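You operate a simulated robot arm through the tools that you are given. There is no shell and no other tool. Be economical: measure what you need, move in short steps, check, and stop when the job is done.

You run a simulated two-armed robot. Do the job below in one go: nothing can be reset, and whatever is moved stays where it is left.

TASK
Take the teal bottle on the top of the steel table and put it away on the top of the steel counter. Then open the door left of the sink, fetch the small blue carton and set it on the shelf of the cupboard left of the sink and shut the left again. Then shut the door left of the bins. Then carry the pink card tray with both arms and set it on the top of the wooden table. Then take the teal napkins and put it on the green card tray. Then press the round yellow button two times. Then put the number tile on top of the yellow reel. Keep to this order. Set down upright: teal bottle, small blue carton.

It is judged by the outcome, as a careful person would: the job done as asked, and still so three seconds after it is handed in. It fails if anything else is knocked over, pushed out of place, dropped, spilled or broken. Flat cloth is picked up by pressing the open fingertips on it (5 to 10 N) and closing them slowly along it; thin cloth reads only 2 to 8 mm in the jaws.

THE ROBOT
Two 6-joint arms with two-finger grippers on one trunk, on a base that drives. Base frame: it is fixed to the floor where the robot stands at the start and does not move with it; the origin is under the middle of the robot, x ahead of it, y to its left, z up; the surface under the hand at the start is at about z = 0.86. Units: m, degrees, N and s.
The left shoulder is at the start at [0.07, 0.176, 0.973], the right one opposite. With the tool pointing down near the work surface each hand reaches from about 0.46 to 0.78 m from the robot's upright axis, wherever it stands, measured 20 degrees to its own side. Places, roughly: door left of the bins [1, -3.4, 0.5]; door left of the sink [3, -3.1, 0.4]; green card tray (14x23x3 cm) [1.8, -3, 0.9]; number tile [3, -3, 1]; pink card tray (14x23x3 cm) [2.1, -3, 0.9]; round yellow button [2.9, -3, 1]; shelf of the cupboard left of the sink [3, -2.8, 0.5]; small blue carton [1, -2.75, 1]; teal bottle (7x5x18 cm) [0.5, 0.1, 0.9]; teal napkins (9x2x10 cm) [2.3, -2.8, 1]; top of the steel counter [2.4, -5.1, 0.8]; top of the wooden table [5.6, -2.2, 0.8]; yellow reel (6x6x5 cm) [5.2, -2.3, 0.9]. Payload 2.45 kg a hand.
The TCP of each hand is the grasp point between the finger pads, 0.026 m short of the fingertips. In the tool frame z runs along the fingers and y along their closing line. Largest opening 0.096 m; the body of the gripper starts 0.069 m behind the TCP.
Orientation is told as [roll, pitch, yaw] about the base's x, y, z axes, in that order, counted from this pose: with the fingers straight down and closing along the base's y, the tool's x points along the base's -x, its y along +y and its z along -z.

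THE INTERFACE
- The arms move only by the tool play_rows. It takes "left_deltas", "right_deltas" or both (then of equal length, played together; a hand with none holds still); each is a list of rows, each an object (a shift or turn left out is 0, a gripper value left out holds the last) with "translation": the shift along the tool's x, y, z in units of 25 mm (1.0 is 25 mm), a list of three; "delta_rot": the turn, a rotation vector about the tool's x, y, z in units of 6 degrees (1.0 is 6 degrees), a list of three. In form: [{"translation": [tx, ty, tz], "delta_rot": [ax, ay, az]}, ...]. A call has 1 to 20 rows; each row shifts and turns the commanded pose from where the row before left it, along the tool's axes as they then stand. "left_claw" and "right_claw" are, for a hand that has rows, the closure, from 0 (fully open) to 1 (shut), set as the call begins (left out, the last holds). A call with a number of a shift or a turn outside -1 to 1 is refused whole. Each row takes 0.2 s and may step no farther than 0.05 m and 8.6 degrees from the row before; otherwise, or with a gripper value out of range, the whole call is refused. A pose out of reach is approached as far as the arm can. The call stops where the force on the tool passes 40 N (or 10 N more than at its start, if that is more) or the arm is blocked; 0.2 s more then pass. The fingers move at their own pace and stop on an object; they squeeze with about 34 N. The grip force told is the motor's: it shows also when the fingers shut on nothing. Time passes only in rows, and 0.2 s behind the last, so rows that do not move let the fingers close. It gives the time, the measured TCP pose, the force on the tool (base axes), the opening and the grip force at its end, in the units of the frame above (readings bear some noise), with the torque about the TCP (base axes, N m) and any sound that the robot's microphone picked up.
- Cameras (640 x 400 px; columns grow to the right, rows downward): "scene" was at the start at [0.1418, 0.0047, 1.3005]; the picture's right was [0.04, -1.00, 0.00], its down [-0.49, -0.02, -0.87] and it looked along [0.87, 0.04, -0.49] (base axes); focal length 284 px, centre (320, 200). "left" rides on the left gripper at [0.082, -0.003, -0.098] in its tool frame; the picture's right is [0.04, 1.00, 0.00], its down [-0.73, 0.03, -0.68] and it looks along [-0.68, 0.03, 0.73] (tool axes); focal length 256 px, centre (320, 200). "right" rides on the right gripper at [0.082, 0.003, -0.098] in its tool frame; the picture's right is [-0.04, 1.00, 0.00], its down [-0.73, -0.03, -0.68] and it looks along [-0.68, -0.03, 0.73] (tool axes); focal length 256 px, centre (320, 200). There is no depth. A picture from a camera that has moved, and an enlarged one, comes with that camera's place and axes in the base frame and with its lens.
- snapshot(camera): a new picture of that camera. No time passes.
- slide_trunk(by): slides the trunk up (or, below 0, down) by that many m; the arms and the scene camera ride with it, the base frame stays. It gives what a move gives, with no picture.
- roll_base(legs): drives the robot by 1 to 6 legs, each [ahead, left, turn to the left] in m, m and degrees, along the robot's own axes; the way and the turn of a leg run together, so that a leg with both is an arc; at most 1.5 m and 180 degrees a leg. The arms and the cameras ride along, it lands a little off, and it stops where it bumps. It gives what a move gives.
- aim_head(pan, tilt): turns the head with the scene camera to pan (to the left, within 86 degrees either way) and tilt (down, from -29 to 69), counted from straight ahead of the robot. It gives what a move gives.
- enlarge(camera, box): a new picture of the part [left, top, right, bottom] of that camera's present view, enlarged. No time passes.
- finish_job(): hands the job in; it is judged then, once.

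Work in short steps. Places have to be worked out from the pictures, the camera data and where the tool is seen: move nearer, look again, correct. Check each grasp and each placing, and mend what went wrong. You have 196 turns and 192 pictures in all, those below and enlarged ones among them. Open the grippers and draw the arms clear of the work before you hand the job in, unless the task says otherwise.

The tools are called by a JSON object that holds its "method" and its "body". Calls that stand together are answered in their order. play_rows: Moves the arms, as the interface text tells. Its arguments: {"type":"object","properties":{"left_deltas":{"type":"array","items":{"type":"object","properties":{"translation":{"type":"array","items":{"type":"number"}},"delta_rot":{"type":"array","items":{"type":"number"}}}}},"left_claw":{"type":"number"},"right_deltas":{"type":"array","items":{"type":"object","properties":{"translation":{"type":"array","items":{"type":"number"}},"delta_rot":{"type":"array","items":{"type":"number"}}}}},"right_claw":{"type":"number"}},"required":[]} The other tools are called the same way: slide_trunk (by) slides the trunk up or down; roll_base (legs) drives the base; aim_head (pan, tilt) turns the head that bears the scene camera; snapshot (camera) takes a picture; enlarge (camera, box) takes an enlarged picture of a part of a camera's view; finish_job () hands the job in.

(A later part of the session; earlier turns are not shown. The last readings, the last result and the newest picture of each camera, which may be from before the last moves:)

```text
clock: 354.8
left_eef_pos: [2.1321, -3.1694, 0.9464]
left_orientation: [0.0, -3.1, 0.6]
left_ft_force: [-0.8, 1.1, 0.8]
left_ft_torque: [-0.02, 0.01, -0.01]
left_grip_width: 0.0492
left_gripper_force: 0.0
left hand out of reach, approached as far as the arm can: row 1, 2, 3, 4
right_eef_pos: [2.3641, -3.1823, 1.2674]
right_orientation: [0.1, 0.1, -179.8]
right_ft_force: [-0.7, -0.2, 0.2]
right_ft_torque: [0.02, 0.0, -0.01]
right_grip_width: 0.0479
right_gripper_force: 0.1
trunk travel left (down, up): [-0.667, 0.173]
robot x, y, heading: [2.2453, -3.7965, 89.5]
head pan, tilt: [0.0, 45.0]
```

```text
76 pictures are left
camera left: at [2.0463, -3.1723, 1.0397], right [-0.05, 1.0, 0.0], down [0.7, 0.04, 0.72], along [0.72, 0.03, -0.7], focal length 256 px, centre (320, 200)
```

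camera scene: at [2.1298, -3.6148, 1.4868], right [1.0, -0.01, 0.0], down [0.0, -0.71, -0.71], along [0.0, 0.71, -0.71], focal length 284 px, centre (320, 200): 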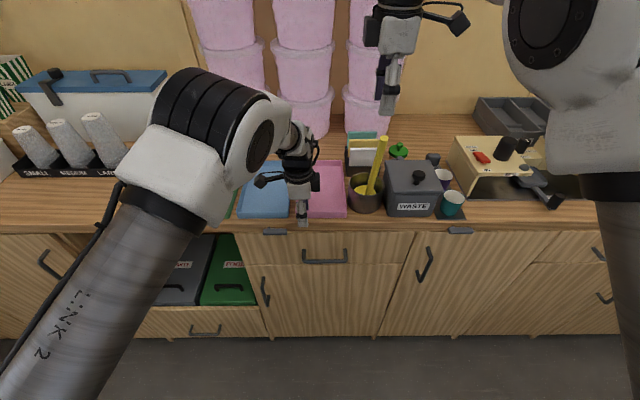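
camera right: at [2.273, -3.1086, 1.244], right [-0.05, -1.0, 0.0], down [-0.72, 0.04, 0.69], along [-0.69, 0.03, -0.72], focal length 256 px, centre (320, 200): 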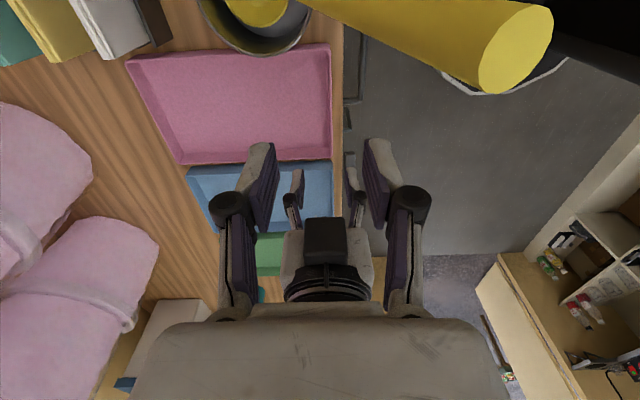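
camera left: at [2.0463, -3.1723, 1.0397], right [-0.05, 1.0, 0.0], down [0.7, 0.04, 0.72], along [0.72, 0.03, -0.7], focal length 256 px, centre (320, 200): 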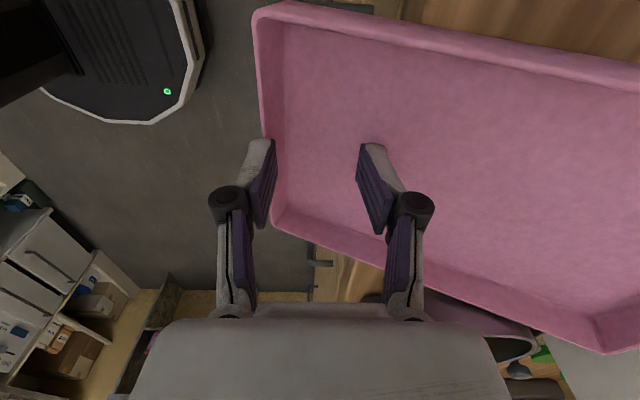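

The tray was dragged and now overhangs the counter by about 6 cm, still stable. That frees its side walls near the front, so I'll use a more natural grip: raise the left hand and turn it back to close along x.

{"method": "play_rows", "body": {"left_deltas": [{"translation": [0, 0, -1]}, {"translation": [0, 0, -1]}, {"translation": [0, 0, -1]}, {"translation": [0, 0, -1]}, {"delta_rot": [0, 0, -1]}, {"delta_rot": [0, 0, -1]}, {"delta_rot": [0, 0, -1]}, {"delta_rot": [0, 0, -1]}, {"delta_rot": [0, 0, -1]}, {"delta_rot": [0, 0, -1]}, {"delta_rot": [0, 0, -1]}, {"delta_rot": [0, 0, -1]}, {"delta_rot": [0, 0, -1]}, {"delta_rot": [0, 0, -1]}, {"delta_rot": [0, 0, -1]}, {"delta_rot": [0, 0, -1]}, {"delta_rot": [0, 0, -1]}, {"delta_rot": [0, 0, -1]}, {"delta_rot": [0, 0, -1]}, {}]}}

{"method": "snapshot", "body": {"camera": "scene"}}

{"method": "snapshot", "body": {"camera": "left"}}

```text
clock: 359.0
left_eef_pos: [2.1282, -3.1723, 1.0441]
left_orientation: [-3.1, -0.3, 81.1]
left_ft_force: [0.2, 0.0, -0.4]
left_ft_torque: [-0.02, 0.0, -0.03]
left_grip_width: 0.0481
left_gripper_force: 0.0
left hand out of reach, approached as far as the arm can: row 3, 18, 19
right_eef_pos: [2.364, -3.1824, 1.2676]
right_orientation: [0.1, 0.2, -179.7]
right_ft_force: [0.3, -0.3, -0.6]
right_ft_torque: [0.01, 0.01, -0.03]
right_grip_width: 0.0481
right_gripper_force: 0.1
trunk travel left (down, up): [-0.667, 0.173]
robot x, y, heading: [2.2449, -3.7973, 89.6]
head pan, tilt: [0.0, 45.0]
```

```text
75 pictures are left
camera scene: at [2.2469, -3.6645, 1.4867], right [1.0, -0.01, 0.0], down [0.0, -0.71, -0.71], along [0.01, 0.71, -0.71], focal length 284 px, centre (320, 200)
```

scene: 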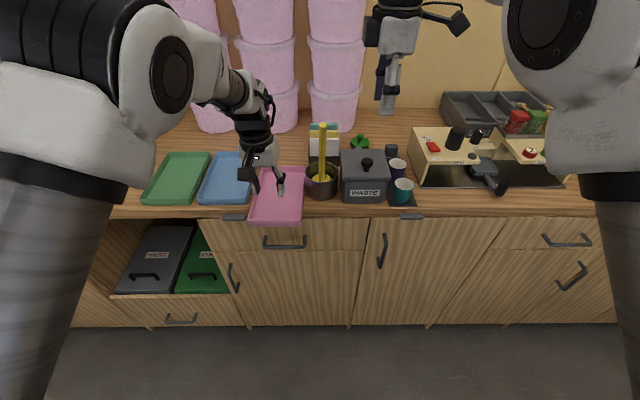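

```text
74 pictures are left
camera left: at [2.1147, -3.2528, 1.142], right [-0.99, 0.11, -0.05], down [0.05, 0.73, 0.68], along [0.12, 0.67, -0.73], focal length 256 px, centre (320, 200)
```

left: 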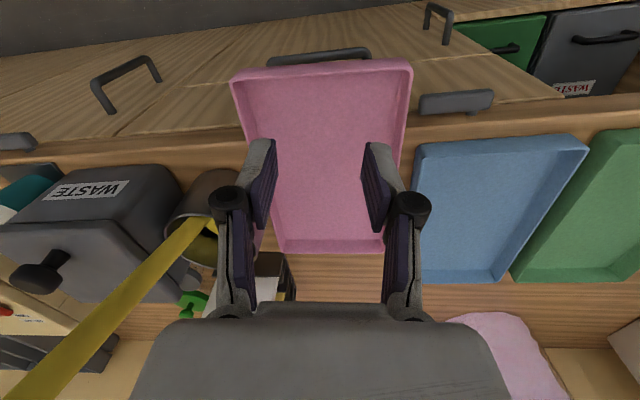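

The tray's left wall is at x≈2.067 with its front at y≈-3.195. I'll align the left hand over the left wall near the front and descend.

{"method": "play_rows", "body": {"left_deltas": [{"translation": [-0.25, 0.77, 0], "delta_rot": [0, 0, -0.75]}, {"translation": [-0.25, 0.77, 0], "delta_rot": [0, 0, -0.75]}, {"translation": [0, 0.77, 0]}, {"translation": [0, 0, 1]}, {"translation": [0, 0, 1]}, {}]}}

{"method": "snapshot", "body": {"camera": "left"}}

```text
clock: 360.4
left_eef_pos: [2.08, -3.2057, 0.9748]
left_orientation: [-5.3, -1.1, 87.8]
left_ft_force: [-0.1, -0.9, -0.1]
left_ft_torque: [0.02, -0.01, 0.01]
left_grip_width: 0.0482
left_gripper_force: 0.0
left hand out of reach, approached as far as the arm can: row 1, 2, 3
right_eef_pos: [2.3637, -3.1815, 1.2668]
right_orientation: [0.2, 0.2, -179.8]
right_ft_force: [0.5, -1.1, -0.8]
right_ft_torque: [-0.01, 0.03, -0.01]
right_grip_width: 0.0478
right_gripper_force: 0.1
trunk travel left (down, up): [-0.667, 0.173]
robot x, y, heading: [2.2488, -3.7955, 89.7]
head pan, tilt: [0.0, 45.0]
```

```text
73 pictures are left
camera left: at [2.0718, -3.2879, 1.0722], right [-1.0, 0.0, -0.09], down [-0.06, 0.72, 0.69], along [0.07, 0.69, -0.72], focal length 256 px, centre (320, 200)
```

left: 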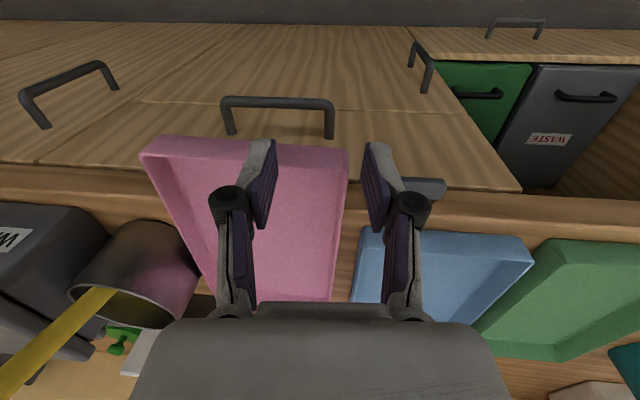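

The arm is awkward with the trunk this high. I'll raise the hand, lower the trunk 15 cm for a more natural reach, and realign.

{"method": "play_rows", "body": {"left_deltas": [{"translation": [0, 0, -1]}, {"translation": [0, 0, -1]}, {"translation": [0, 0, -1]}, {"translation": [0, 0, -1]}, {"translation": [0, 0, -1]}, {"translation": [0, 0, -1]}, {"translation": [0, 0, -1]}, {}]}}

{"method": "slide_trunk", "body": {"by": -0.16}}

{"method": "play_rows", "body": {"left_deltas": [{"translation": [-0.6, 0, 0]}, {"translation": [-0.6, 0, 0]}, {"translation": [-0.6, 0, 0]}, {}]}}

{"method": "snapshot", "body": {"camera": "left"}}

```text
clock: 362.2
left_eef_pos: [2.0797, -3.2328, 1.1331]
left_orientation: [-5.9, -1.2, 86.9]
left_ft_force: [-0.2, 0.1, 0.5]
left_ft_torque: [0.01, -0.01, 0.0]
left_grip_width: 0.048
left_gripper_force: 0.1
left hand out of reach, approached as far as the arm can: row 3, 4, 5, 6, 7
right_eef_pos: [2.3647, -3.1811, 1.2669]
right_orientation: [0.1, 0.2, -179.7]
right_ft_force: [0.8, 0.3, 0.0]
right_ft_torque: [-0.01, 0.01, 0.04]
right_grip_width: 0.048
right_gripper_force: 0.1
trunk travel left (down, up): [-0.667, 0.173]
robot x, y, heading: [2.2444, -3.7956, 89.6]
head pan, tilt: [0.0, 45.0]
```

```text
clock: 364.1
left_eef_pos: [2.0791, -3.2335, 0.974]
left_orientation: [-5.9, -1.4, 86.9]
left_ft_force: [0.2, 0.1, -0.8]
left_ft_torque: [0.02, 0.03, 0.01]
left_grip_width: 0.0478
left_gripper_force: 0.0
right_eef_pos: [2.3637, -3.1812, 1.1073]
right_orientation: [0.1, 0.1, -179.7]
right_ft_force: [-0.4, 0.2, -0.4]
right_ft_torque: [0.02, -0.01, 0.0]
right_grip_width: 0.0481
right_gripper_force: 0.0
trunk travel left (down, up): [-0.507, 0.333]
robot x, y, heading: [2.2497, -3.8006, 89.6]
head pan, tilt: [0.0, 45.0]
```

```text
clock: 365.1
left_eef_pos: [2.0858, -3.2067, 0.964]
left_orientation: [-6.4, -1.7, 86.1]
left_ft_force: [0.0, 0.1, 0.0]
left_ft_torque: [-0.03, -0.01, 0.01]
left_grip_width: 0.0481
left_gripper_force: 0.1
left hand out of reach, approached as far as the arm can: row 2, 3
right_eef_pos: [2.3645, -3.1828, 1.1065]
right_orientation: [0.2, 0.3, -179.7]
right_ft_force: [-0.5, 0.3, 0.0]
right_ft_torque: [0.01, 0.02, 0.02]
right_grip_width: 0.0479
right_gripper_force: 0.1
trunk travel left (down, up): [-0.507, 0.333]
robot x, y, heading: [2.2452, -3.7944, 89.5]
head pan, tilt: [0.0, 45.0]
```

```text
72 pictures are left
camera left: at [2.0741, -3.2903, 1.0594], right [-0.99, 0.03, -0.11], down [-0.06, 0.72, 0.69], along [0.1, 0.69, -0.71], focal length 256 px, centre (320, 200)
```

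left: 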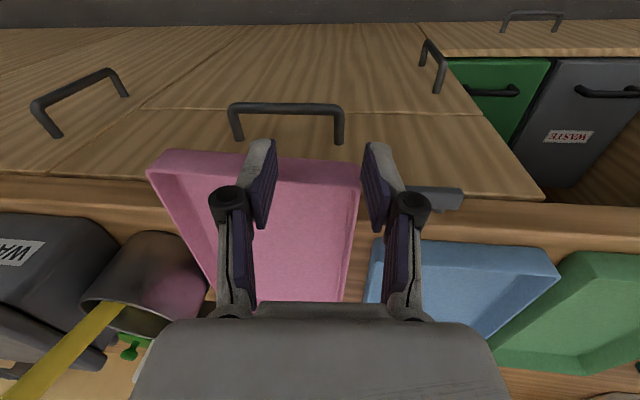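

I'll use base moves instead: shift the robot 2 cm left and 4.5 cm forward so the left pads straddle the left wall, then lower with the trunk.

{"method": "roll_base", "body": {"legs": [[0.045, 0.02, 0]]}}

{"method": "snapshot", "body": {"camera": "left"}}

```text
clock: 366.0
left_eef_pos: [2.0661, -3.1634, 0.9654]
left_orientation: [-6.4, -1.7, 86.2]
left_ft_force: [0.2, 0.1, 0.8]
left_ft_torque: [0.0, -0.02, -0.02]
left_grip_width: 0.0485
left_gripper_force: 0.3
right_eef_pos: [2.344, -3.1365, 1.1062]
right_orientation: [0.0, 0.2, -179.8]
right_ft_force: [0.7, -0.3, -0.6]
right_ft_torque: [-0.03, 0.07, 0.02]
right_grip_width: 0.048
right_gripper_force: 0.0
trunk travel left (down, up): [-0.507, 0.333]
robot x, y, heading: [2.2246, -3.7522, 89.6]
head pan, tilt: [0.0, 45.0]
```

```text
71 pictures are left
camera left: at [2.0546, -3.2452, 1.0595], right [-0.99, 0.03, -0.11], down [-0.06, 0.72, 0.69], along [0.1, 0.69, -0.71], focal length 256 px, centre (320, 200)
```

left: 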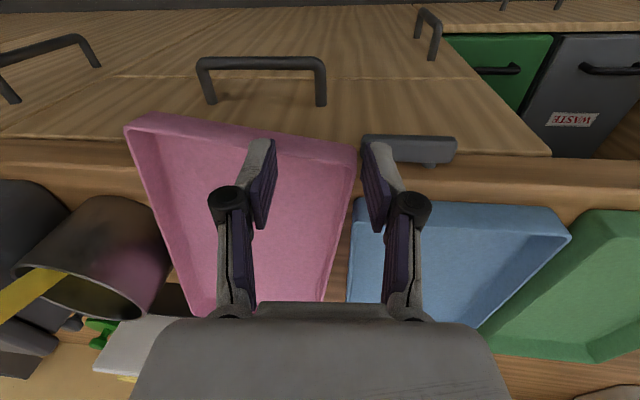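

The finger brushed the tray and moved it slightly. I'll raise 3 cm first, move over properly (4.5 cm forward, 1.5 cm left), then lower.

{"method": "slide_trunk", "body": {"by": 0.03}}

{"method": "roll_base", "body": {"legs": [[0.045, 0.014, 0]]}}

{"method": "snapshot", "body": {"camera": "left"}}

```text
clock: 366.7
left_eef_pos: [2.0674, -3.1607, 0.994]
left_orientation: [-6.5, -1.6, 86.1]
left_ft_force: [0.2, 0.5, 0.1]
left_ft_torque: [0.02, 0.02, 0.04]
left_grip_width: 0.0481
left_gripper_force: 0.0
right_eef_pos: [2.3442, -3.1368, 1.1361]
right_orientation: [0.2, 0.2, -179.8]
right_ft_force: [0.3, 0.6, 0.4]
right_ft_torque: [-0.03, 0.02, 0.01]
right_grip_width: 0.0479
right_gripper_force: 0.0
trunk travel left (down, up): [-0.537, 0.303]
robot x, y, heading: [2.2258, -3.7537, 89.7]
head pan, tilt: [0.0, 45.0]
```

```text
clock: 367.6
left_eef_pos: [2.0531, -3.1167, 0.9944]
left_orientation: [-6.4, -1.6, 86.0]
left_ft_force: [-0.7, 0.3, 0.3]
left_ft_torque: [0.02, 0.02, -0.01]
left_grip_width: 0.048
left_gripper_force: 0.1
right_eef_pos: [2.3311, -3.0915, 1.1374]
right_orientation: [0.1, 0.2, -179.7]
right_ft_force: [-0.4, 0.2, -0.4]
right_ft_torque: [-0.04, -0.01, -0.03]
right_grip_width: 0.0482
right_gripper_force: 0.0
trunk travel left (down, up): [-0.537, 0.303]
robot x, y, heading: [2.2113, -3.7065, 89.6]
head pan, tilt: [0.0, 45.0]
```

```text
70 pictures are left
camera left: at [2.0406, -3.2006, 1.09], right [-0.99, 0.03, -0.11], down [-0.06, 0.72, 0.69], along [0.1, 0.69, -0.71], focal length 256 px, centre (320, 200)
```

left: 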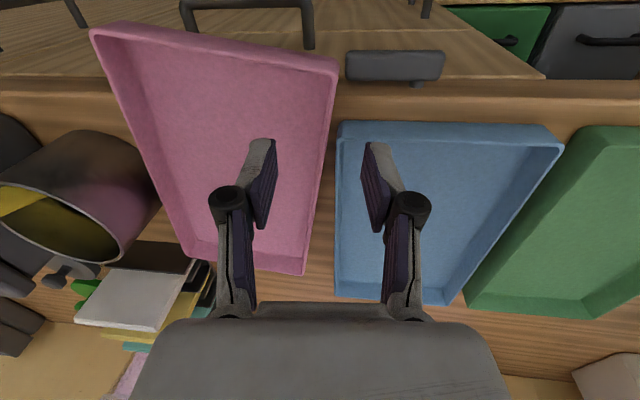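

The left wall is centred in x, but the outer finger would hit the blue tray, so I'll move back 2 cm and lower 5 cm.

{"method": "roll_base", "body": {"legs": [[-0.021, 0, 0]]}}

{"method": "slide_trunk", "body": {"by": -0.048}}

{"method": "snapshot", "body": {"camera": "left"}}

```text
clock: 368.4
left_eef_pos: [2.0523, -3.1353, 0.992]
left_orientation: [-6.4, -1.5, 86.1]
left_ft_force: [0.8, 0.6, -0.5]
left_ft_torque: [-0.02, -0.01, -0.01]
left_grip_width: 0.048
left_gripper_force: 0.0
right_eef_pos: [2.3298, -3.1095, 1.1362]
right_orientation: [0.3, 0.2, -179.6]
right_ft_force: [-0.2, 0.2, 0.8]
right_ft_torque: [-0.05, -0.02, 0.01]
right_grip_width: 0.0478
right_gripper_force: 0.2
trunk travel left (down, up): [-0.537, 0.303]
robot x, y, heading: [2.2103, -3.7287, 89.4]
head pan, tilt: [0.0, 45.0]
```

```text
clock: 369.3
left_eef_pos: [2.053, -3.1376, 0.9467]
left_orientation: [-6.3, -1.8, 86.0]
left_ft_force: [-2.4, 2.1, 9.0]
left_ft_torque: [0.14, 0.35, -0.08]
left_grip_width: 0.0512
left_gripper_force: 2.4
right_eef_pos: [2.3295, -3.1119, 1.0895]
right_orientation: [0.1, 0.2, -179.7]
right_ft_force: [0.3, 0.4, 0.2]
right_ft_torque: [-0.01, 0.01, 0.03]
right_grip_width: 0.0481
right_gripper_force: 0.1
trunk travel left (down, up): [-0.489, 0.351]
robot x, y, heading: [2.2084, -3.7276, 89.3]
head pan, tilt: [0.0, 45.0]
```

```text
69 pictures are left
camera left: at [2.0403, -3.2208, 1.0422], right [-0.99, 0.03, -0.11], down [-0.06, 0.72, 0.69], along [0.1, 0.7, -0.71], focal length 256 px, centre (320, 200)
```

left: 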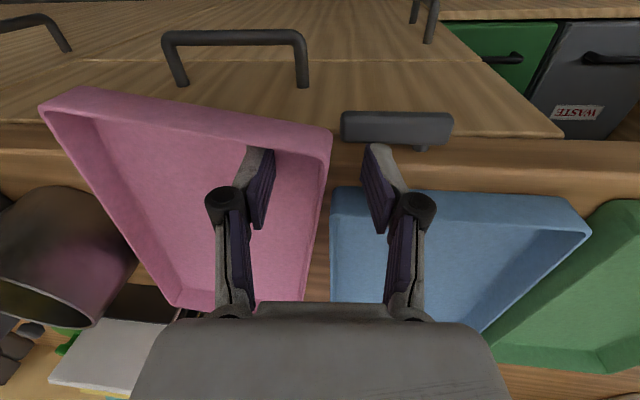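

Light contact. I'll raise 4 mm and close on the left wall.

{"method": "slide_trunk", "body": {"by": 0.005}}

{"method": "play_rows", "body": {"left_deltas": [{}, {}, {}, {}], "left_claw": 1}}

{"method": "snapshot", "body": {"camera": "left"}}

```text
clock: 369.9
left_eef_pos: [2.0526, -3.1378, 0.9497]
left_orientation: [-6.4, -1.6, 86.1]
left_ft_force: [-0.4, 0.1, -0.3]
left_ft_torque: [0.01, -0.01, -0.02]
left_grip_width: 0.0482
left_gripper_force: 0.1
right_eef_pos: [2.3301, -3.1122, 1.093]
right_orientation: [0.1, 0.1, -179.7]
right_ft_force: [0.7, 0.0, 0.3]
right_ft_torque: [-0.01, 0.01, 0.02]
right_grip_width: 0.0479
right_gripper_force: 0.0
trunk travel left (down, up): [-0.494, 0.346]
robot x, y, heading: [2.2119, -3.7269, 89.3]
head pan, tilt: [0.0, 45.0]
```

```text
clock: 370.9
left_eef_pos: [2.0529, -3.1374, 0.9502]
left_orientation: [-6.4, -1.6, 86.1]
left_ft_force: [-0.1, -0.4, -1.3]
left_ft_torque: [-0.03, 0.02, 0.01]
left_grip_width: 0.0059
left_gripper_force: 14.1
right_eef_pos: [2.3313, -3.1117, 1.0931]
right_orientation: [0.1, 0.1, -179.8]
right_ft_force: [1.1, 0.5, -0.1]
right_ft_torque: [0.01, -0.03, 0.0]
right_grip_width: 0.0479
right_gripper_force: 0.1
trunk travel left (down, up): [-0.494, 0.346]
robot x, y, heading: [2.2119, -3.7257, 89.4]
head pan, tilt: [0.0, 45.0]
```

```text
68 pictures are left
camera left: at [2.0404, -3.2206, 1.0462], right [-0.99, 0.03, -0.11], down [-0.06, 0.72, 0.69], along [0.1, 0.69, -0.71], focal length 256 px, centre (320, 200)
```

left: 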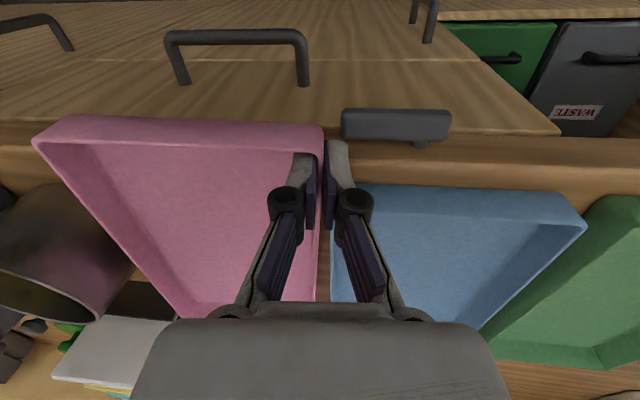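

The left hand holds the wall (5.9 mm). I'll draw the tray 9 cm toward me by backing the base, and turn the right hand to close along x.

{"method": "roll_base", "body": {"legs": [[-0.09, 0, 0]]}}

{"method": "play_rows", "body": {"right_deltas": [{"translation": [0, 0.8, 0]}, {"translation": [0, 0.8, 0]}, {"delta_rot": [0, 0, 1]}, {"delta_rot": [0, 0, 1]}, {"delta_rot": [0, 0, 1]}, {"delta_rot": [0, 0, 1]}, {"delta_rot": [0, 0, 1]}, {"delta_rot": [0, 0, 1]}, {"delta_rot": [0, 0, 1]}, {"delta_rot": [0, 0, 1]}, {"delta_rot": [0, 0, 1]}, {"delta_rot": [0, 0, 1]}, {"delta_rot": [0, 0, 1]}, {"delta_rot": [0, 0, 1]}, {"delta_rot": [0, 0, 1]}, {"delta_rot": [0, 0, 1]}, {"delta_rot": [0, 0, 1]}, {}]}}

{"method": "snapshot", "body": {"camera": "right"}}

{"method": "snapshot", "body": {"camera": "scene"}}

```text
clock: 372.0
left_eef_pos: [2.0514, -3.2289, 0.9513]
left_orientation: [-6.4, -1.6, 86.2]
left_ft_force: [0.9, 0.0, 0.0]
left_ft_torque: [0.02, 0.01, -0.03]
left_grip_width: 0.0058
left_gripper_force: 13.9
right_eef_pos: [2.3288, -3.2026, 1.0944]
right_orientation: [0.2, 0.2, -179.6]
right_ft_force: [0.1, -0.3, -0.7]
right_ft_torque: [0.05, 0.02, 0.01]
right_grip_width: 0.048
right_gripper_force: 0.1
trunk travel left (down, up): [-0.494, 0.346]
robot x, y, heading: [2.2095, -3.8201, 89.7]
head pan, tilt: [0.0, 45.0]
```

```text
clock: 375.8
left_eef_pos: [2.0514, -3.2282, 0.9505]
left_orientation: [-6.5, -1.6, 86.2]
left_ft_force: [-0.2, -0.6, 0.9]
left_ft_torque: [-0.05, 0.04, -0.02]
left_grip_width: 0.0061
left_gripper_force: 14.3
right_eef_pos: [2.3288, -3.2426, 1.0933]
right_orientation: [-0.3, 0.1, 90.3]
right_ft_force: [0.9, 0.6, -0.3]
right_ft_torque: [0.0, 0.0, 0.02]
right_grip_width: 0.0478
right_gripper_force: 0.1
trunk travel left (down, up): [-0.494, 0.346]
robot x, y, heading: [2.2108, -3.8198, 90.0]
head pan, tilt: [0.0, 45.0]
```

```text
67 pictures are left
camera right: at [2.3265, -3.323, 1.1923], right [-1.0, 0.04, 0.0], down [0.02, 0.74, 0.68], along [0.03, 0.68, -0.74], focal length 256 px, centre (320, 200)
```

right: 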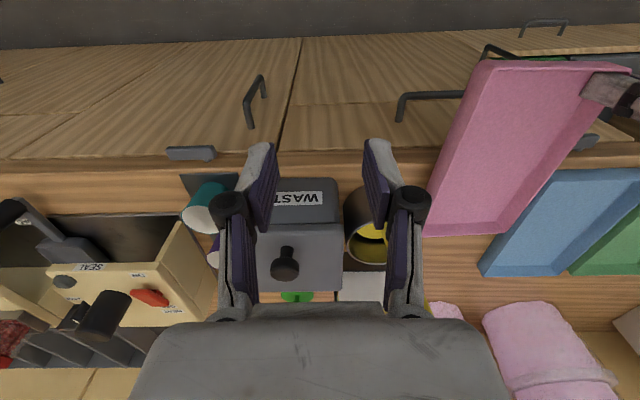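

```text
66 pictures are left
camera scene: at [2.2126, -3.6846, 1.3137], right [1.0, -0.01, 0.0], down [0.0, -0.71, -0.71], along [0.0, 0.71, -0.71], focal length 284 px, centre (320, 200)
```

scene: 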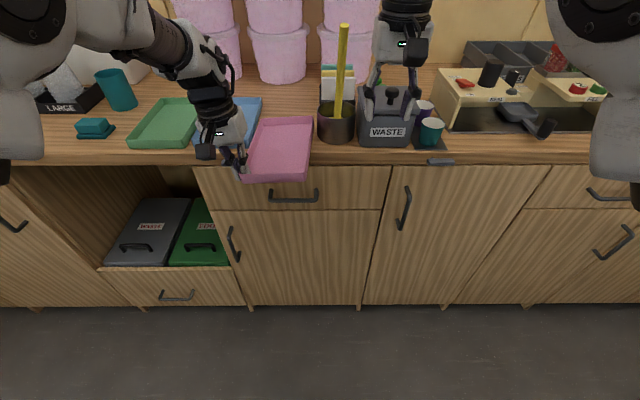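

The tray's right wall is at x≈2.186, front y≈-3.25. I'll move the right hand over it at y≈-3.21 and descend.

{"method": "play_rows", "body": {"right_deltas": [{"translation": [-0.2, 0.96, 0]}, {"translation": [-0.2, 0.96, 0]}, {"translation": [-0.2, 0.96, 0]}, {"translation": [-0.2, 0.96, 0]}, {"translation": [-0.2, 0.96, 0]}, {"translation": [-0.2, 0.95, 0]}, {"translation": [0, 0, 1]}, {"translation": [0, 0, 1]}, {"translation": [0, 0, 1]}, {"translation": [0, 0, 1]}, {}]}}

{"method": "snapshot", "body": {"camera": "right"}}

```text
clock: 377.3
left_eef_pos: [2.0519, -3.2304, 0.9514]
left_orientation: [-6.4, -1.8, 86.2]
left_ft_force: [0.4, 0.2, -0.6]
left_ft_torque: [-0.07, 0.07, 0.02]
left_grip_width: 0.0061
left_gripper_force: 13.4
right_eef_pos: [2.2335, -3.1854, 1.115]
right_orientation: [2.7, -1.1, 87.8]
right_ft_force: [-0.1, -6.4, 22.7]
right_ft_torque: [1.51, -0.27, -0.1]
right_grip_width: 0.0483
right_gripper_force: 0.0
right hand out of reach, approached as far as the arm can: row 5, 6, 7
trunk travel left (down, up): [-0.494, 0.346]
robot x, y, heading: [2.2105, -3.8185, 89.6]
head pan, tilt: [0.0, 45.0]
stopped in row 7 (right hand): the force on the tool passed its limit at 48 N (the readings are from after the stop); the commanded pose is now the measured one
```

```text
65 pictures are left
camera right: at [2.2327, -3.2687, 1.2108], right [-1.0, 0.08, 0.05], down [0.09, 0.72, 0.69], along [0.02, 0.69, -0.72], focal length 256 px, centre (320, 200)
```

right: 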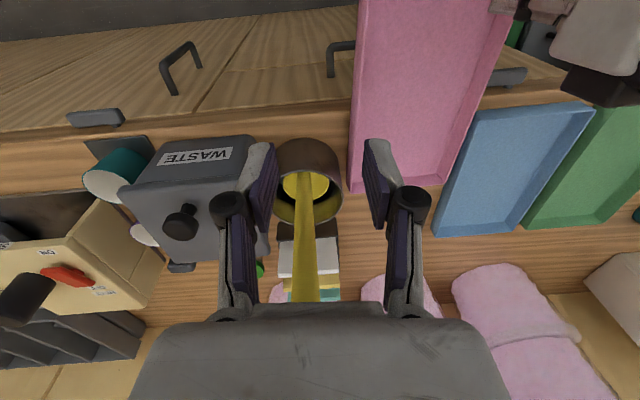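

The right palm touched the leaning stick's tip. I'll lift the right hand away, then lift the tray with the left hand and back into the open aisle, where both hands can meet comfortably.

{"method": "play_rows", "body": {"right_deltas": [{"translation": [0, 0, -1]}, {"translation": [0, 0, -1]}, {"translation": [0, 0, -1]}, {"translation": [0, 0, -1]}, {"translation": [0, 0, -1]}, {"translation": [0.5, -1, 0]}, {"translation": [0.5, -1, 0]}, {"translation": [0.5, -1, 0]}, {}]}}

{"method": "slide_trunk", "body": {"by": 0.06}}

{"method": "snapshot", "body": {"camera": "scene"}}

{"method": "snapshot", "body": {"camera": "left"}}

```text
clock: 379.3
left_eef_pos: [2.05, -3.2274, 0.9504]
left_orientation: [-6.5, -1.6, 86.2]
left_ft_force: [0.4, -1.2, -0.9]
left_ft_torque: [-0.04, 0.05, 0.02]
left_grip_width: 0.0057
left_gripper_force: 13.5
right_eef_pos: [2.3328, -3.2575, 1.2002]
right_orientation: [2.4, -0.8, 87.9]
right_ft_force: [-0.3, 0.0, 0.6]
right_ft_torque: [-0.02, -0.01, 0.0]
right_grip_width: 0.0479
right_gripper_force: 0.1
right hand out of reach, approached as far as the arm can: row 2, 3, 4, 5
trunk travel left (down, up): [-0.494, 0.346]
robot x, y, heading: [2.211, -3.8173, 89.7]
head pan, tilt: [0.0, 45.0]
```

```text
clock: 380.3
left_eef_pos: [2.0511, -3.2266, 1.0097]
left_orientation: [-6.4, -1.6, 86.2]
left_ft_force: [-0.2, 0.3, -0.4]
left_ft_torque: [-0.01, 0.04, -0.01]
left_grip_width: 0.006
left_gripper_force: 13.5
right_eef_pos: [2.3325, -3.2577, 1.2588]
right_orientation: [2.5, -0.7, 87.9]
right_ft_force: [0.5, 0.1, -0.1]
right_ft_torque: [0.01, -0.04, -0.01]
right_grip_width: 0.0478
right_gripper_force: 0.0
trunk travel left (down, up): [-0.554, 0.286]
robot x, y, heading: [2.21, -3.8143, 89.7]
head pan, tilt: [0.0, 45.0]
```

```text
64 pictures are left
camera scene: at [2.2126, -3.6842, 1.3737], right [1.0, -0.01, 0.0], down [0.0, -0.71, -0.71], along [0.0, 0.71, -0.71], focal length 284 px, centre (320, 200)
```

scene: 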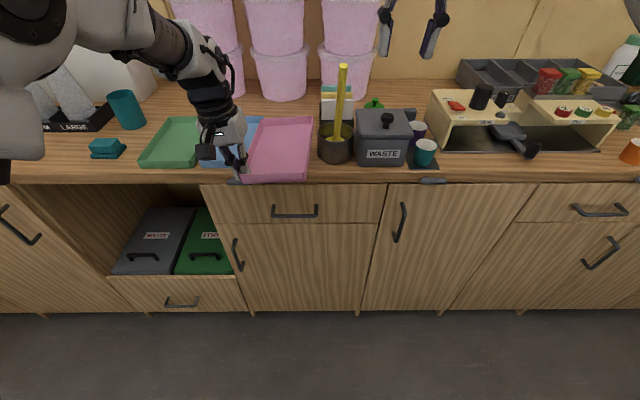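

```text
63 pictures are left
camera left: at [2.0392, -3.3102, 1.1058], right [-0.99, 0.03, -0.11], down [-0.06, 0.72, 0.69], along [0.1, 0.69, -0.71], focal length 256 px, centre (320, 200)
```

left: 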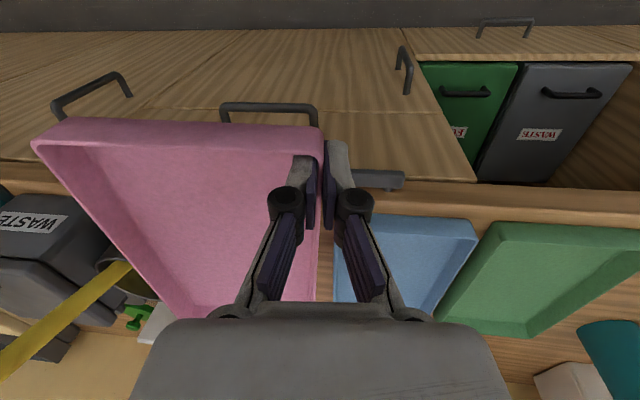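

The tray lifts level. Now raise it a bit, back off 0.3 m, then shift it right so the right hand can reach its other wall.

{"method": "slide_trunk", "body": {"by": 0.06}}

{"method": "roll_base", "body": {"legs": [[-0.3, 0, 0]]}}

{"method": "play_rows", "body": {"left_deltas": [{"translation": [0, -0.6, 0]}, {"translation": [0, -0.6, 0]}, {"translation": [0, -0.6, 0]}, {"translation": [0, -0.6, 0]}, {"translation": [0, -0.6, 0]}, {}]}}

{"method": "snapshot", "body": {"camera": "scene"}}

{"method": "snapshot", "body": {"camera": "right"}}

```text
clock: 381.3
left_eef_pos: [2.0514, -3.2277, 1.0698]
left_orientation: [-6.3, -1.6, 86.2]
left_ft_force: [-0.3, 0.8, -0.5]
left_ft_torque: [-0.04, 0.07, -0.02]
left_grip_width: 0.0059
left_gripper_force: 14.3
right_eef_pos: [2.3325, -3.2577, 1.3209]
right_orientation: [2.5, -0.7, 87.9]
right_ft_force: [-0.7, -0.6, 0.0]
right_ft_torque: [0.0, 0.0, 0.02]
right_grip_width: 0.048
right_gripper_force: 0.1
trunk travel left (down, up): [-0.614, 0.226]
robot x, y, heading: [2.2105, -3.8186, 89.4]
head pan, tilt: [0.0, 45.0]
```

```text
clock: 383.3
left_eef_pos: [2.0492, -3.5263, 1.0694]
left_orientation: [-6.4, -1.5, 86.3]
left_ft_force: [0.1, 1.0, -0.5]
left_ft_torque: [-0.06, 0.05, -0.01]
left_grip_width: 0.0062
left_gripper_force: 13.9
right_eef_pos: [2.333, -3.5582, 1.3199]
right_orientation: [2.6, -0.7, 88.0]
right_ft_force: [-0.5, 0.3, 0.9]
right_ft_torque: [0.0, 0.03, 0.0]
right_grip_width: 0.0481
right_gripper_force: 0.2
trunk travel left (down, up): [-0.614, 0.226]
robot x, y, heading: [2.2089, -4.1169, 89.4]
head pan, tilt: [0.0, 45.0]
```

```text
clock: 384.7
left_eef_pos: [2.1176, -3.5417, 1.0765]
left_orientation: [-6.9, -1.8, 86.0]
left_ft_force: [0.6, 0.7, -0.2]
left_ft_torque: [-0.04, 0.02, 0.02]
left_grip_width: 0.0059
left_gripper_force: 14.4
left hand out of reach, approached as far as the arm can: row 4, 5
right_eef_pos: [2.3318, -3.558, 1.3209]
right_orientation: [2.5, -0.7, 87.9]
right_ft_force: [0.9, -1.1, 0.1]
right_ft_torque: [-0.03, -0.04, 0.03]
right_grip_width: 0.0481
right_gripper_force: 0.1
trunk travel left (down, up): [-0.614, 0.226]
robot x, y, heading: [2.211, -4.1168, 89.7]
head pan, tilt: [0.0, 45.0]
```

```text
62 pictures are left
camera scene: at [2.2106, -3.9844, 1.4337], right [1.0, -0.01, 0.0], down [0.0, -0.71, -0.71], along [0.0, 0.71, -0.71], focal length 284 px, centre (320, 200)
```

scene: 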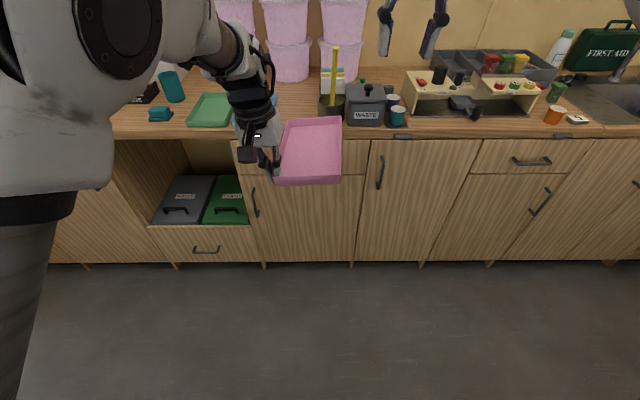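

```text
61 pictures are left
camera right: at [2.3308, -3.6405, 1.4165], right [-1.0, 0.08, 0.04], down [0.09, 0.72, 0.69], along [0.02, 0.69, -0.73], focal length 256 px, centre (320, 200)
```

right: 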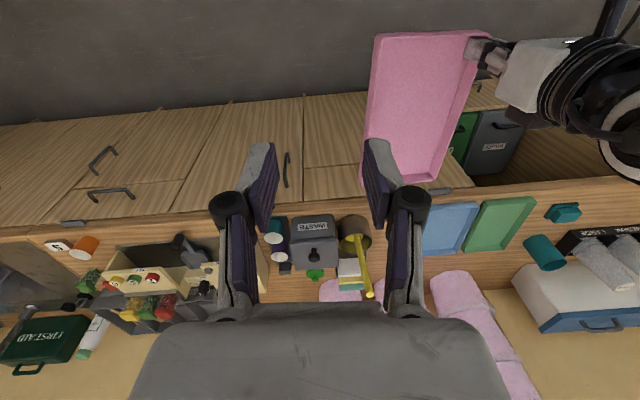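

The tray's right wall is at about x=2.25, rim z≈1.06. I'll bring the right hand down onto it.

{"method": "play_rows", "body": {"right_deltas": [{"translation": [-0.35, 1, 0.5]}, {"translation": [-0.35, 1, 0.8]}, {"translation": [-0.35, 1, 1]}, {"translation": [0, 0.2, 1]}, {"translation": [0, 0, 1]}, {"translation": [0, 0, 1]}, {"translation": [0, 0, 1]}, {"translation": [0, 0, 1]}, {"translation": [0, 0, 0.9]}, {}]}}

{"method": "snapshot", "body": {"camera": "right"}}

```text
clock: 387.1
left_eef_pos: [2.1183, -3.5427, 1.0762]
left_orientation: [-6.9, -1.9, 86.0]
left_ft_force: [-0.2, 0.4, -0.6]
left_ft_torque: [-0.01, 0.02, 0.01]
left_grip_width: 0.0063
left_gripper_force: 14.0
right_eef_pos: [2.2812, -3.5096, 1.143]
right_orientation: [7.3, -1.0, 84.7]
right_ft_force: [-0.5, 0.8, 0.2]
right_ft_torque: [-0.01, -0.04, 0.02]
right_grip_width: 0.0478
right_gripper_force: 0.1
right hand out of reach, approached as far as the arm can: row 8, 9
trunk travel left (down, up): [-0.614, 0.226]
robot x, y, heading: [2.2104, -4.1172, 89.6]
head pan, tilt: [0.0, 45.0]
stopped in row 10 (right hand): the arm was blocked; the commanded pose is now the measured one
```

```text
60 pictures are left
camera right: at [2.2837, -3.5944, 1.2392], right [-0.98, 0.13, 0.13], down [0.18, 0.71, 0.68], along [0.0, 0.69, -0.72], focal length 256 px, centre (320, 200)
```

right: 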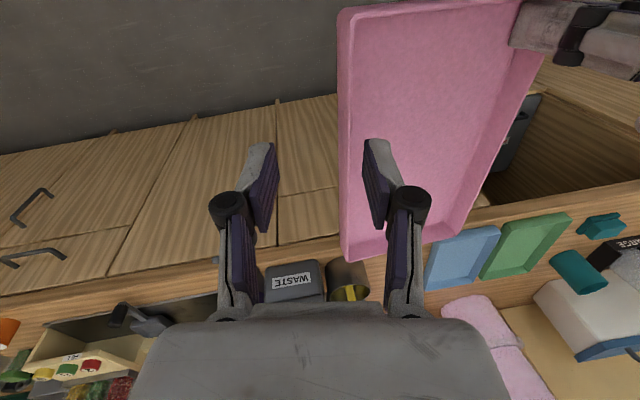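

The arms crowd each other side by side. I'll grip the right wall further forward (y≈-3.42), diagonal to the left hand.

{"method": "play_rows", "body": {"right_deltas": [{"translation": [0, 0, -1]}, {"translation": [-1, 0, 0]}, {"translation": [-1, 0.2, 0]}, {"translation": [-1, 0.3, 0]}, {"translation": [-0.6, 0.5, 0]}, {"translation": [0, 0, 1]}, {"translation": [0, 0, 1]}, {"translation": [0, 0, 0.8]}, {}]}}

{"method": "snapshot", "body": {"camera": "right"}}

```text
clock: 389.1
left_eef_pos: [2.1178, -3.5428, 1.0764]
left_orientation: [-6.9, -1.8, 86.0]
left_ft_force: [0.2, 0.3, -0.8]
left_ft_torque: [0.0, 0.04, 0.04]
left_grip_width: 0.0062
left_gripper_force: 14.1
right_eef_pos: [2.2561, -3.4197, 1.1012]
right_orientation: [6.9, -1.1, 84.9]
right_ft_force: [1.1, 1.0, -0.8]
right_ft_torque: [0.03, 0.0, 0.02]
right_grip_width: 0.0481
right_gripper_force: 0.1
trunk travel left (down, up): [-0.614, 0.226]
robot x, y, heading: [2.2101, -4.118, 89.7]
head pan, tilt: [0.0, 45.0]
```

```text
59 pictures are left
camera right: at [2.2584, -3.5027, 1.198], right [-0.98, 0.13, 0.12], down [0.17, 0.71, 0.68], along [0.0, 0.69, -0.72], focal length 256 px, centre (320, 200)
```

right: 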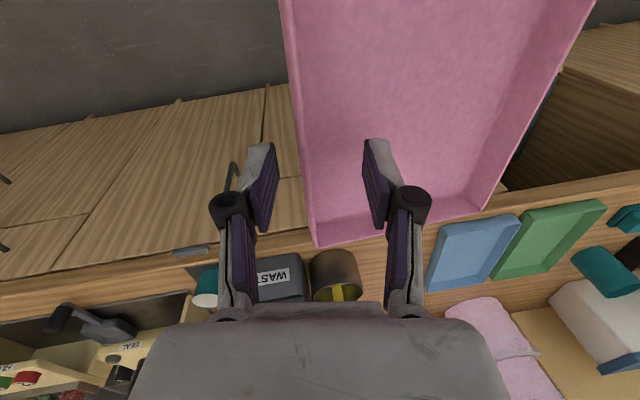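

The right wall is between the fingers. I'll lower 2.5 cm and close.

{"method": "play_rows", "body": {"right_deltas": [{"translation": [0, -0.3, 0.5]}, {"translation": [0, 0, 0.5]}, {}]}}

{"method": "play_rows", "body": {"right_deltas": [{}, {}, {}, {}], "right_claw": 1}}

{"method": "snapshot", "body": {"camera": "right"}}

```text
clock: 389.9
left_eef_pos: [2.1186, -3.5408, 1.0757]
left_orientation: [-7.0, -1.7, 86.0]
left_ft_force: [-1.2, -0.8, -1.6]
left_ft_torque: [-0.33, 0.32, 0.02]
left_grip_width: 0.0061
left_gripper_force: 13.9
right_eef_pos: [2.2625, -3.4181, 1.076]
right_orientation: [6.8, -1.0, 84.9]
right_ft_force: [1.5, 1.5, 2.4]
right_ft_torque: [0.02, 0.05, -0.02]
right_grip_width: 0.0484
right_gripper_force: 0.2
trunk travel left (down, up): [-0.614, 0.226]
robot x, y, heading: [2.2073, -4.1175, 89.7]
head pan, tilt: [0.0, 45.0]
```

```text
clock: 390.9
left_eef_pos: [2.1182, -3.5431, 1.0763]
left_orientation: [-6.9, -1.8, 86.0]
left_ft_force: [-16.6, -10.7, 0.2]
left_ft_torque: [-0.15, 0.5, 0.2]
left_grip_width: 0.0059
left_gripper_force: 14.5
right_eef_pos: [2.2621, -3.4166, 1.0781]
right_orientation: [6.9, -1.0, 84.9]
right_ft_force: [17.1, 10.5, 0.3]
right_ft_torque: [0.16, -0.53, 0.32]
right_grip_width: 0.006
right_gripper_force: 13.6
trunk travel left (down, up): [-0.614, 0.226]
robot x, y, heading: [2.2088, -4.1122, 89.7]
head pan, tilt: [0.0, 45.0]
```

```text
58 pictures are left
camera right: at [2.2648, -3.5009, 1.1733], right [-0.98, 0.13, 0.12], down [0.17, 0.71, 0.68], along [0.0, 0.69, -0.72], focal length 256 px, centre (320, 200)
```

right: 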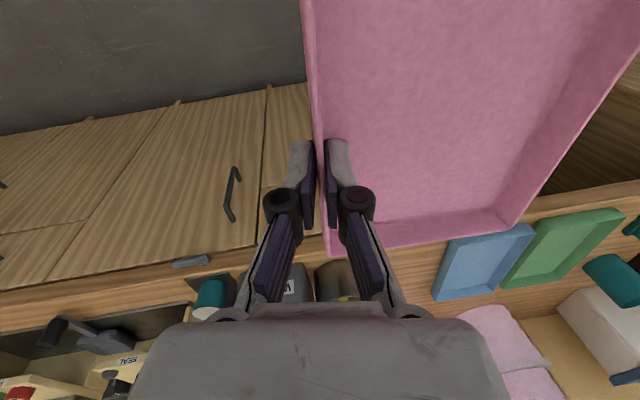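

Both hands hold the tray. I'll relieve the small internal squeeze, then turn to face west toward the doorway.

{"method": "play_rows", "body": {"right_deltas": [{"translation": [-0.06, -0.12, 0]}, {}]}}

{"method": "roll_base", "body": {"legs": [[0, 0, 90]]}}

{"method": "aim_head", "body": {"pan": 0, "tilt": 30}}

{"method": "snapshot", "body": {"camera": "scene"}}

```text
clock: 391.5
left_eef_pos: [2.1188, -3.5404, 1.0769]
left_orientation: [-7.0, -2.0, 86.1]
left_ft_force: [-2.8, 1.5, -0.5]
left_ft_torque: [-0.07, 0.31, 0.2]
left_grip_width: 0.006
left_gripper_force: 14.7
right_eef_pos: [2.264, -3.4179, 1.0767]
right_orientation: [6.9, -1.0, 85.1]
right_ft_force: [3.1, -1.5, -1.0]
right_ft_torque: [0.09, -0.35, 0.29]
right_grip_width: 0.0059
right_gripper_force: 14.0
trunk travel left (down, up): [-0.614, 0.226]
robot x, y, heading: [2.2114, -4.1191, 89.6]
head pan, tilt: [0.0, 45.0]
```

```text
clock: 395.7
left_eef_pos: [1.6334, -4.2038, 1.0757]
left_orientation: [-7.0, -1.8, 175.7]
left_ft_force: [-5.2, 3.6, 1.0]
left_ft_torque: [-0.22, 0.1, 0.02]
left_grip_width: 0.0058
left_gripper_force: 13.9
right_eef_pos: [1.5102, -4.0573, 1.077]
right_orientation: [6.9, -1.0, 174.6]
right_ft_force: [6.2, -4.3, 0.5]
right_ft_torque: [0.24, -0.1, 0.32]
right_grip_width: 0.006
right_gripper_force: 13.7
trunk travel left (down, up): [-0.614, 0.226]
robot x, y, heading: [2.2099, -4.1197, 179.2]
head pan, tilt: [0.0, 45.0]
```

```text
clock: 396.5
left_eef_pos: [1.634, -4.2045, 1.0762]
left_orientation: [-7.1, -1.9, 175.7]
left_ft_force: [-1.8, 0.7, -0.5]
left_ft_torque: [-0.29, 0.04, -0.04]
left_grip_width: 0.0057
left_gripper_force: 13.9
right_eef_pos: [1.5095, -4.0574, 1.0781]
right_orientation: [7.0, -0.9, 174.7]
right_ft_force: [2.8, -0.8, 0.8]
right_ft_torque: [0.33, -0.01, 0.27]
right_grip_width: 0.0059
right_gripper_force: 14.0
trunk travel left (down, up): [-0.614, 0.226]
robot x, y, heading: [2.21, -4.1178, 179.2]
head pan, tilt: [0.0, 30.0]
```

```text
57 pictures are left
camera scene: at [2.0695, -4.1147, 1.4563], right [0.01, 1.0, 0.0], down [0.5, -0.01, -0.87], along [-0.87, 0.01, -0.5], focal length 284 px, centre (320, 200)
```

scene: 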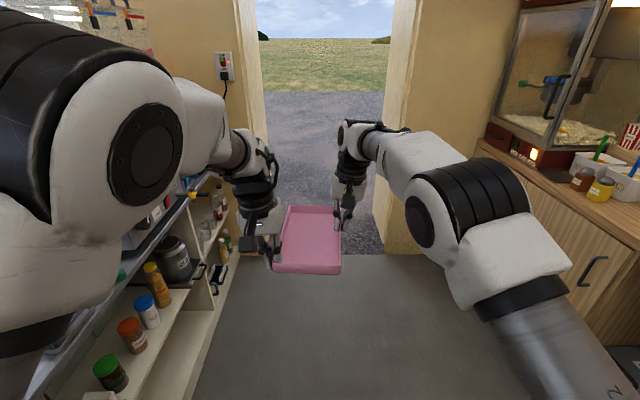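

I'll drive west through the doorway in stages, checking alignment.

{"method": "roll_base", "body": {"legs": [[0, -0.04, 0.7], [1.4, 0, 0]]}}

{"method": "snapshot", "body": {"camera": "scene"}}

```text
clock: 404.1
left_eef_pos: [0.2148, -4.1985, 1.0771]
left_orientation: [-7.0, -1.8, 177.5]
left_ft_force: [-0.6, -2.8, 0.4]
left_ft_torque: [-0.31, 0.0, -0.01]
left_grip_width: 0.006
left_gripper_force: 14.2
right_eef_pos: [0.0849, -4.055, 1.0763]
right_orientation: [7.0, -0.9, 176.5]
right_ft_force: [0.0, 3.2, 0.2]
right_ft_torque: [0.29, 0.02, 0.29]
right_grip_width: 0.0059
right_gripper_force: 14.1
trunk travel left (down, up): [-0.614, 0.226]
robot x, y, heading: [0.7894, -4.09, -179.0]
head pan, tilt: [0.0, 30.0]
```

```text
56 pictures are left
camera scene: at [0.6466, -4.0947, 1.4563], right [-0.02, 1.0, 0.0], down [0.5, 0.01, -0.87], along [-0.87, -0.02, -0.5], focal length 284 px, centre (320, 200)
```

scene: 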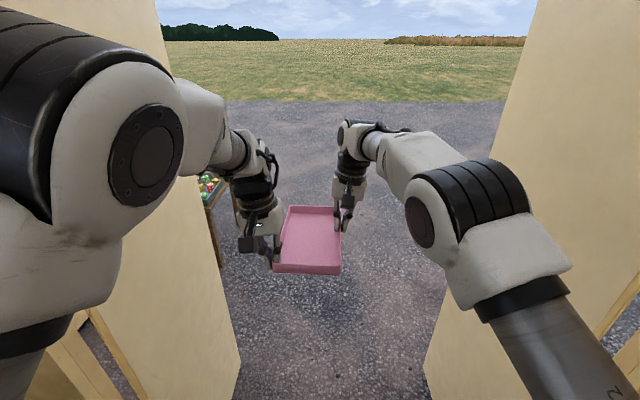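

Well centred. I'll drive out, turn north, and continue to y≈-1.15.

{"method": "roll_base", "body": {"legs": [[1.5, 0, -1], [0.45, 0, 0], [0, 0, -90], [1.45, 0, 0], [1.45, 0, 0]]}}

{"method": "roll_base", "body": {"legs": [[0, 0, -88]]}}

{"method": "snapshot", "body": {"camera": "scene"}}

```text
clock: 431.2
left_eef_pos: [-1.1951, -0.647, 1.0758]
left_orientation: [-6.9, -1.8, 85.3]
left_ft_force: [-1.1, 0.1, -0.6]
left_ft_torque: [0.04, 0.28, -0.04]
left_grip_width: 0.0059
left_gripper_force: 14.2
right_eef_pos: [-1.0452, -0.5228, 1.0769]
right_orientation: [6.9, -1.1, 84.3]
right_ft_force: [1.8, -0.3, -1.4]
right_ft_torque: [-0.03, -0.34, 0.3]
right_grip_width: 0.0061
right_gripper_force: 14.4
trunk travel left (down, up): [-0.614, 0.226]
robot x, y, heading: [-1.1098, -1.2251, 88.8]
head pan, tilt: [0.0, 30.0]
```

```text
clock: 435.4
left_eef_pos: [-0.5347, -1.1248, 1.0767]
left_orientation: [-7.0, -1.9, -3.3]
left_ft_force: [1.1, 1.0, -0.6]
left_ft_torque: [0.3, -0.02, -0.02]
left_grip_width: 0.0061
left_gripper_force: 13.9
right_eef_pos: [-0.4077, -1.2697, 1.0765]
right_orientation: [6.9, -1.0, -4.4]
right_ft_force: [-0.7, -0.7, -0.7]
right_ft_torque: [-0.29, 0.04, 0.26]
right_grip_width: 0.006
right_gripper_force: 14.0
trunk travel left (down, up): [-0.614, 0.226]
robot x, y, heading: [-1.1093, -1.222, 0.3]
head pan, tilt: [0.0, 30.0]
```

```text
55 pictures are left
camera scene: at [-0.9679, -1.221, 1.4563], right [0.01, -1.0, 0.0], down [-0.5, 0.0, -0.87], along [0.87, 0.01, -0.5], focal length 284 px, centre (320, 200)
```

scene: 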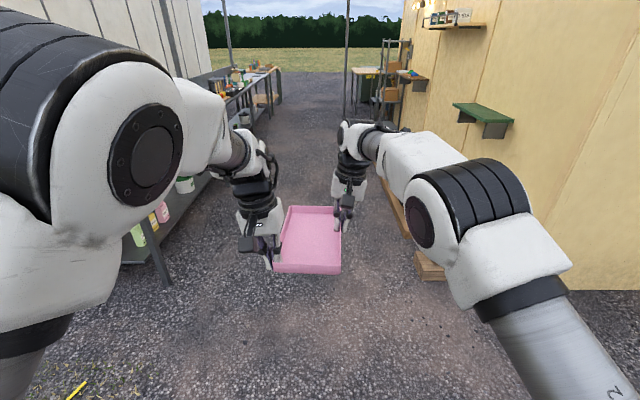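

The corridor is clear, so I'll drive east.

{"method": "roll_base", "body": {"legs": [[1.4, 0.06, -0.3], [1.4, 0, 0], [1.4, 0, 0]]}}

{"method": "snapshot", "body": {"camera": "scene"}}

```text
clock: 455.3
left_eef_pos: [3.6039, -1.0384, 1.0757]
left_orientation: [-6.9, -1.8, -2.8]
left_ft_force: [1.0, 0.9, -0.1]
left_ft_torque: [0.3, 0.03, 0.03]
left_grip_width: 0.0061
left_gripper_force: 13.9
right_eef_pos: [3.7329, -1.1807, 1.0775]
right_orientation: [6.9, -1.0, -3.8]
right_ft_force: [-1.2, -1.5, 0.3]
right_ft_torque: [-0.26, -0.02, 0.31]
right_grip_width: 0.006
right_gripper_force: 13.8
trunk travel left (down, up): [-0.614, 0.226]
robot x, y, heading: [3.0322, -1.1398, 1.1]
head pan, tilt: [0.0, 30.0]
```

```text
54 pictures are left
camera scene: at [3.1728, -1.1378, 1.4563], right [0.02, -1.0, 0.0], down [-0.5, -0.01, -0.87], along [0.87, 0.01, -0.5], focal length 284 px, centre (320, 200)
```

scene: 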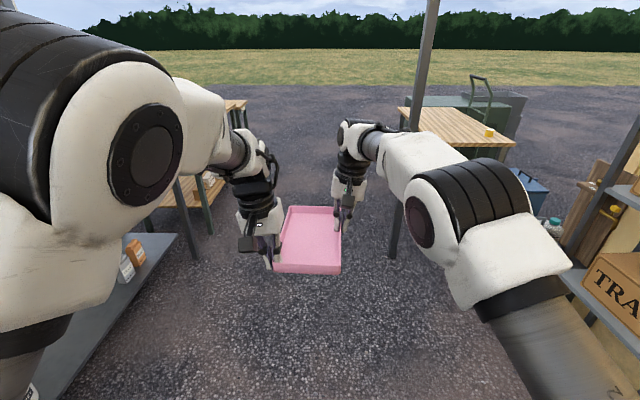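

The wooden table is at x≈5.07–6.2, y≈-1.95 to -2.5, with a pole near (4.84, -1.67). I'll pass along its north side, then turn to face it.

{"method": "roll_base", "body": {"legs": [[0, 0.12, -1.1], [1.3, 0, 0], [1.3, 0, 0], [0, 0, -90]]}}

{"method": "snapshot", "body": {"camera": "scene"}}

```text
clock: 472.6
left_eef_pos: [5.6648, -1.6466, 1.0766]
left_orientation: [-7.0, -1.9, -98.1]
left_ft_force: [-2.3, -3.9, -0.2]
left_ft_torque: [-0.05, -0.26, 0.05]
left_grip_width: 0.0058
left_gripper_force: 13.8
right_eef_pos: [5.5086, -1.7604, 1.0761]
right_orientation: [7.0, -1.0, -99.2]
right_ft_force: [2.2, 4.1, 0.0]
right_ft_torque: [0.06, 0.21, 0.26]
right_grip_width: 0.0058
right_gripper_force: 14.1
trunk travel left (down, up): [-0.614, 0.226]
robot x, y, heading: [5.617, -1.0666, -94.6]
head pan, tilt: [0.0, 30.0]
```

```text
53 pictures are left
camera scene: at [5.6043, -1.2063, 1.4563], right [-1.0, 0.08, 0.0], down [0.04, 0.5, -0.87], along [-0.07, -0.86, -0.5], focal length 284 px, centre (320, 200)
```

scene: 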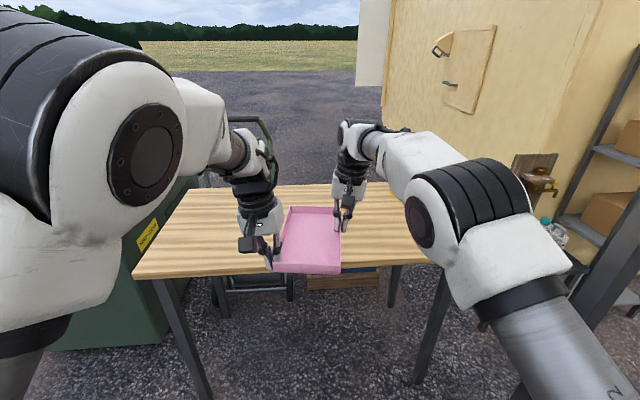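

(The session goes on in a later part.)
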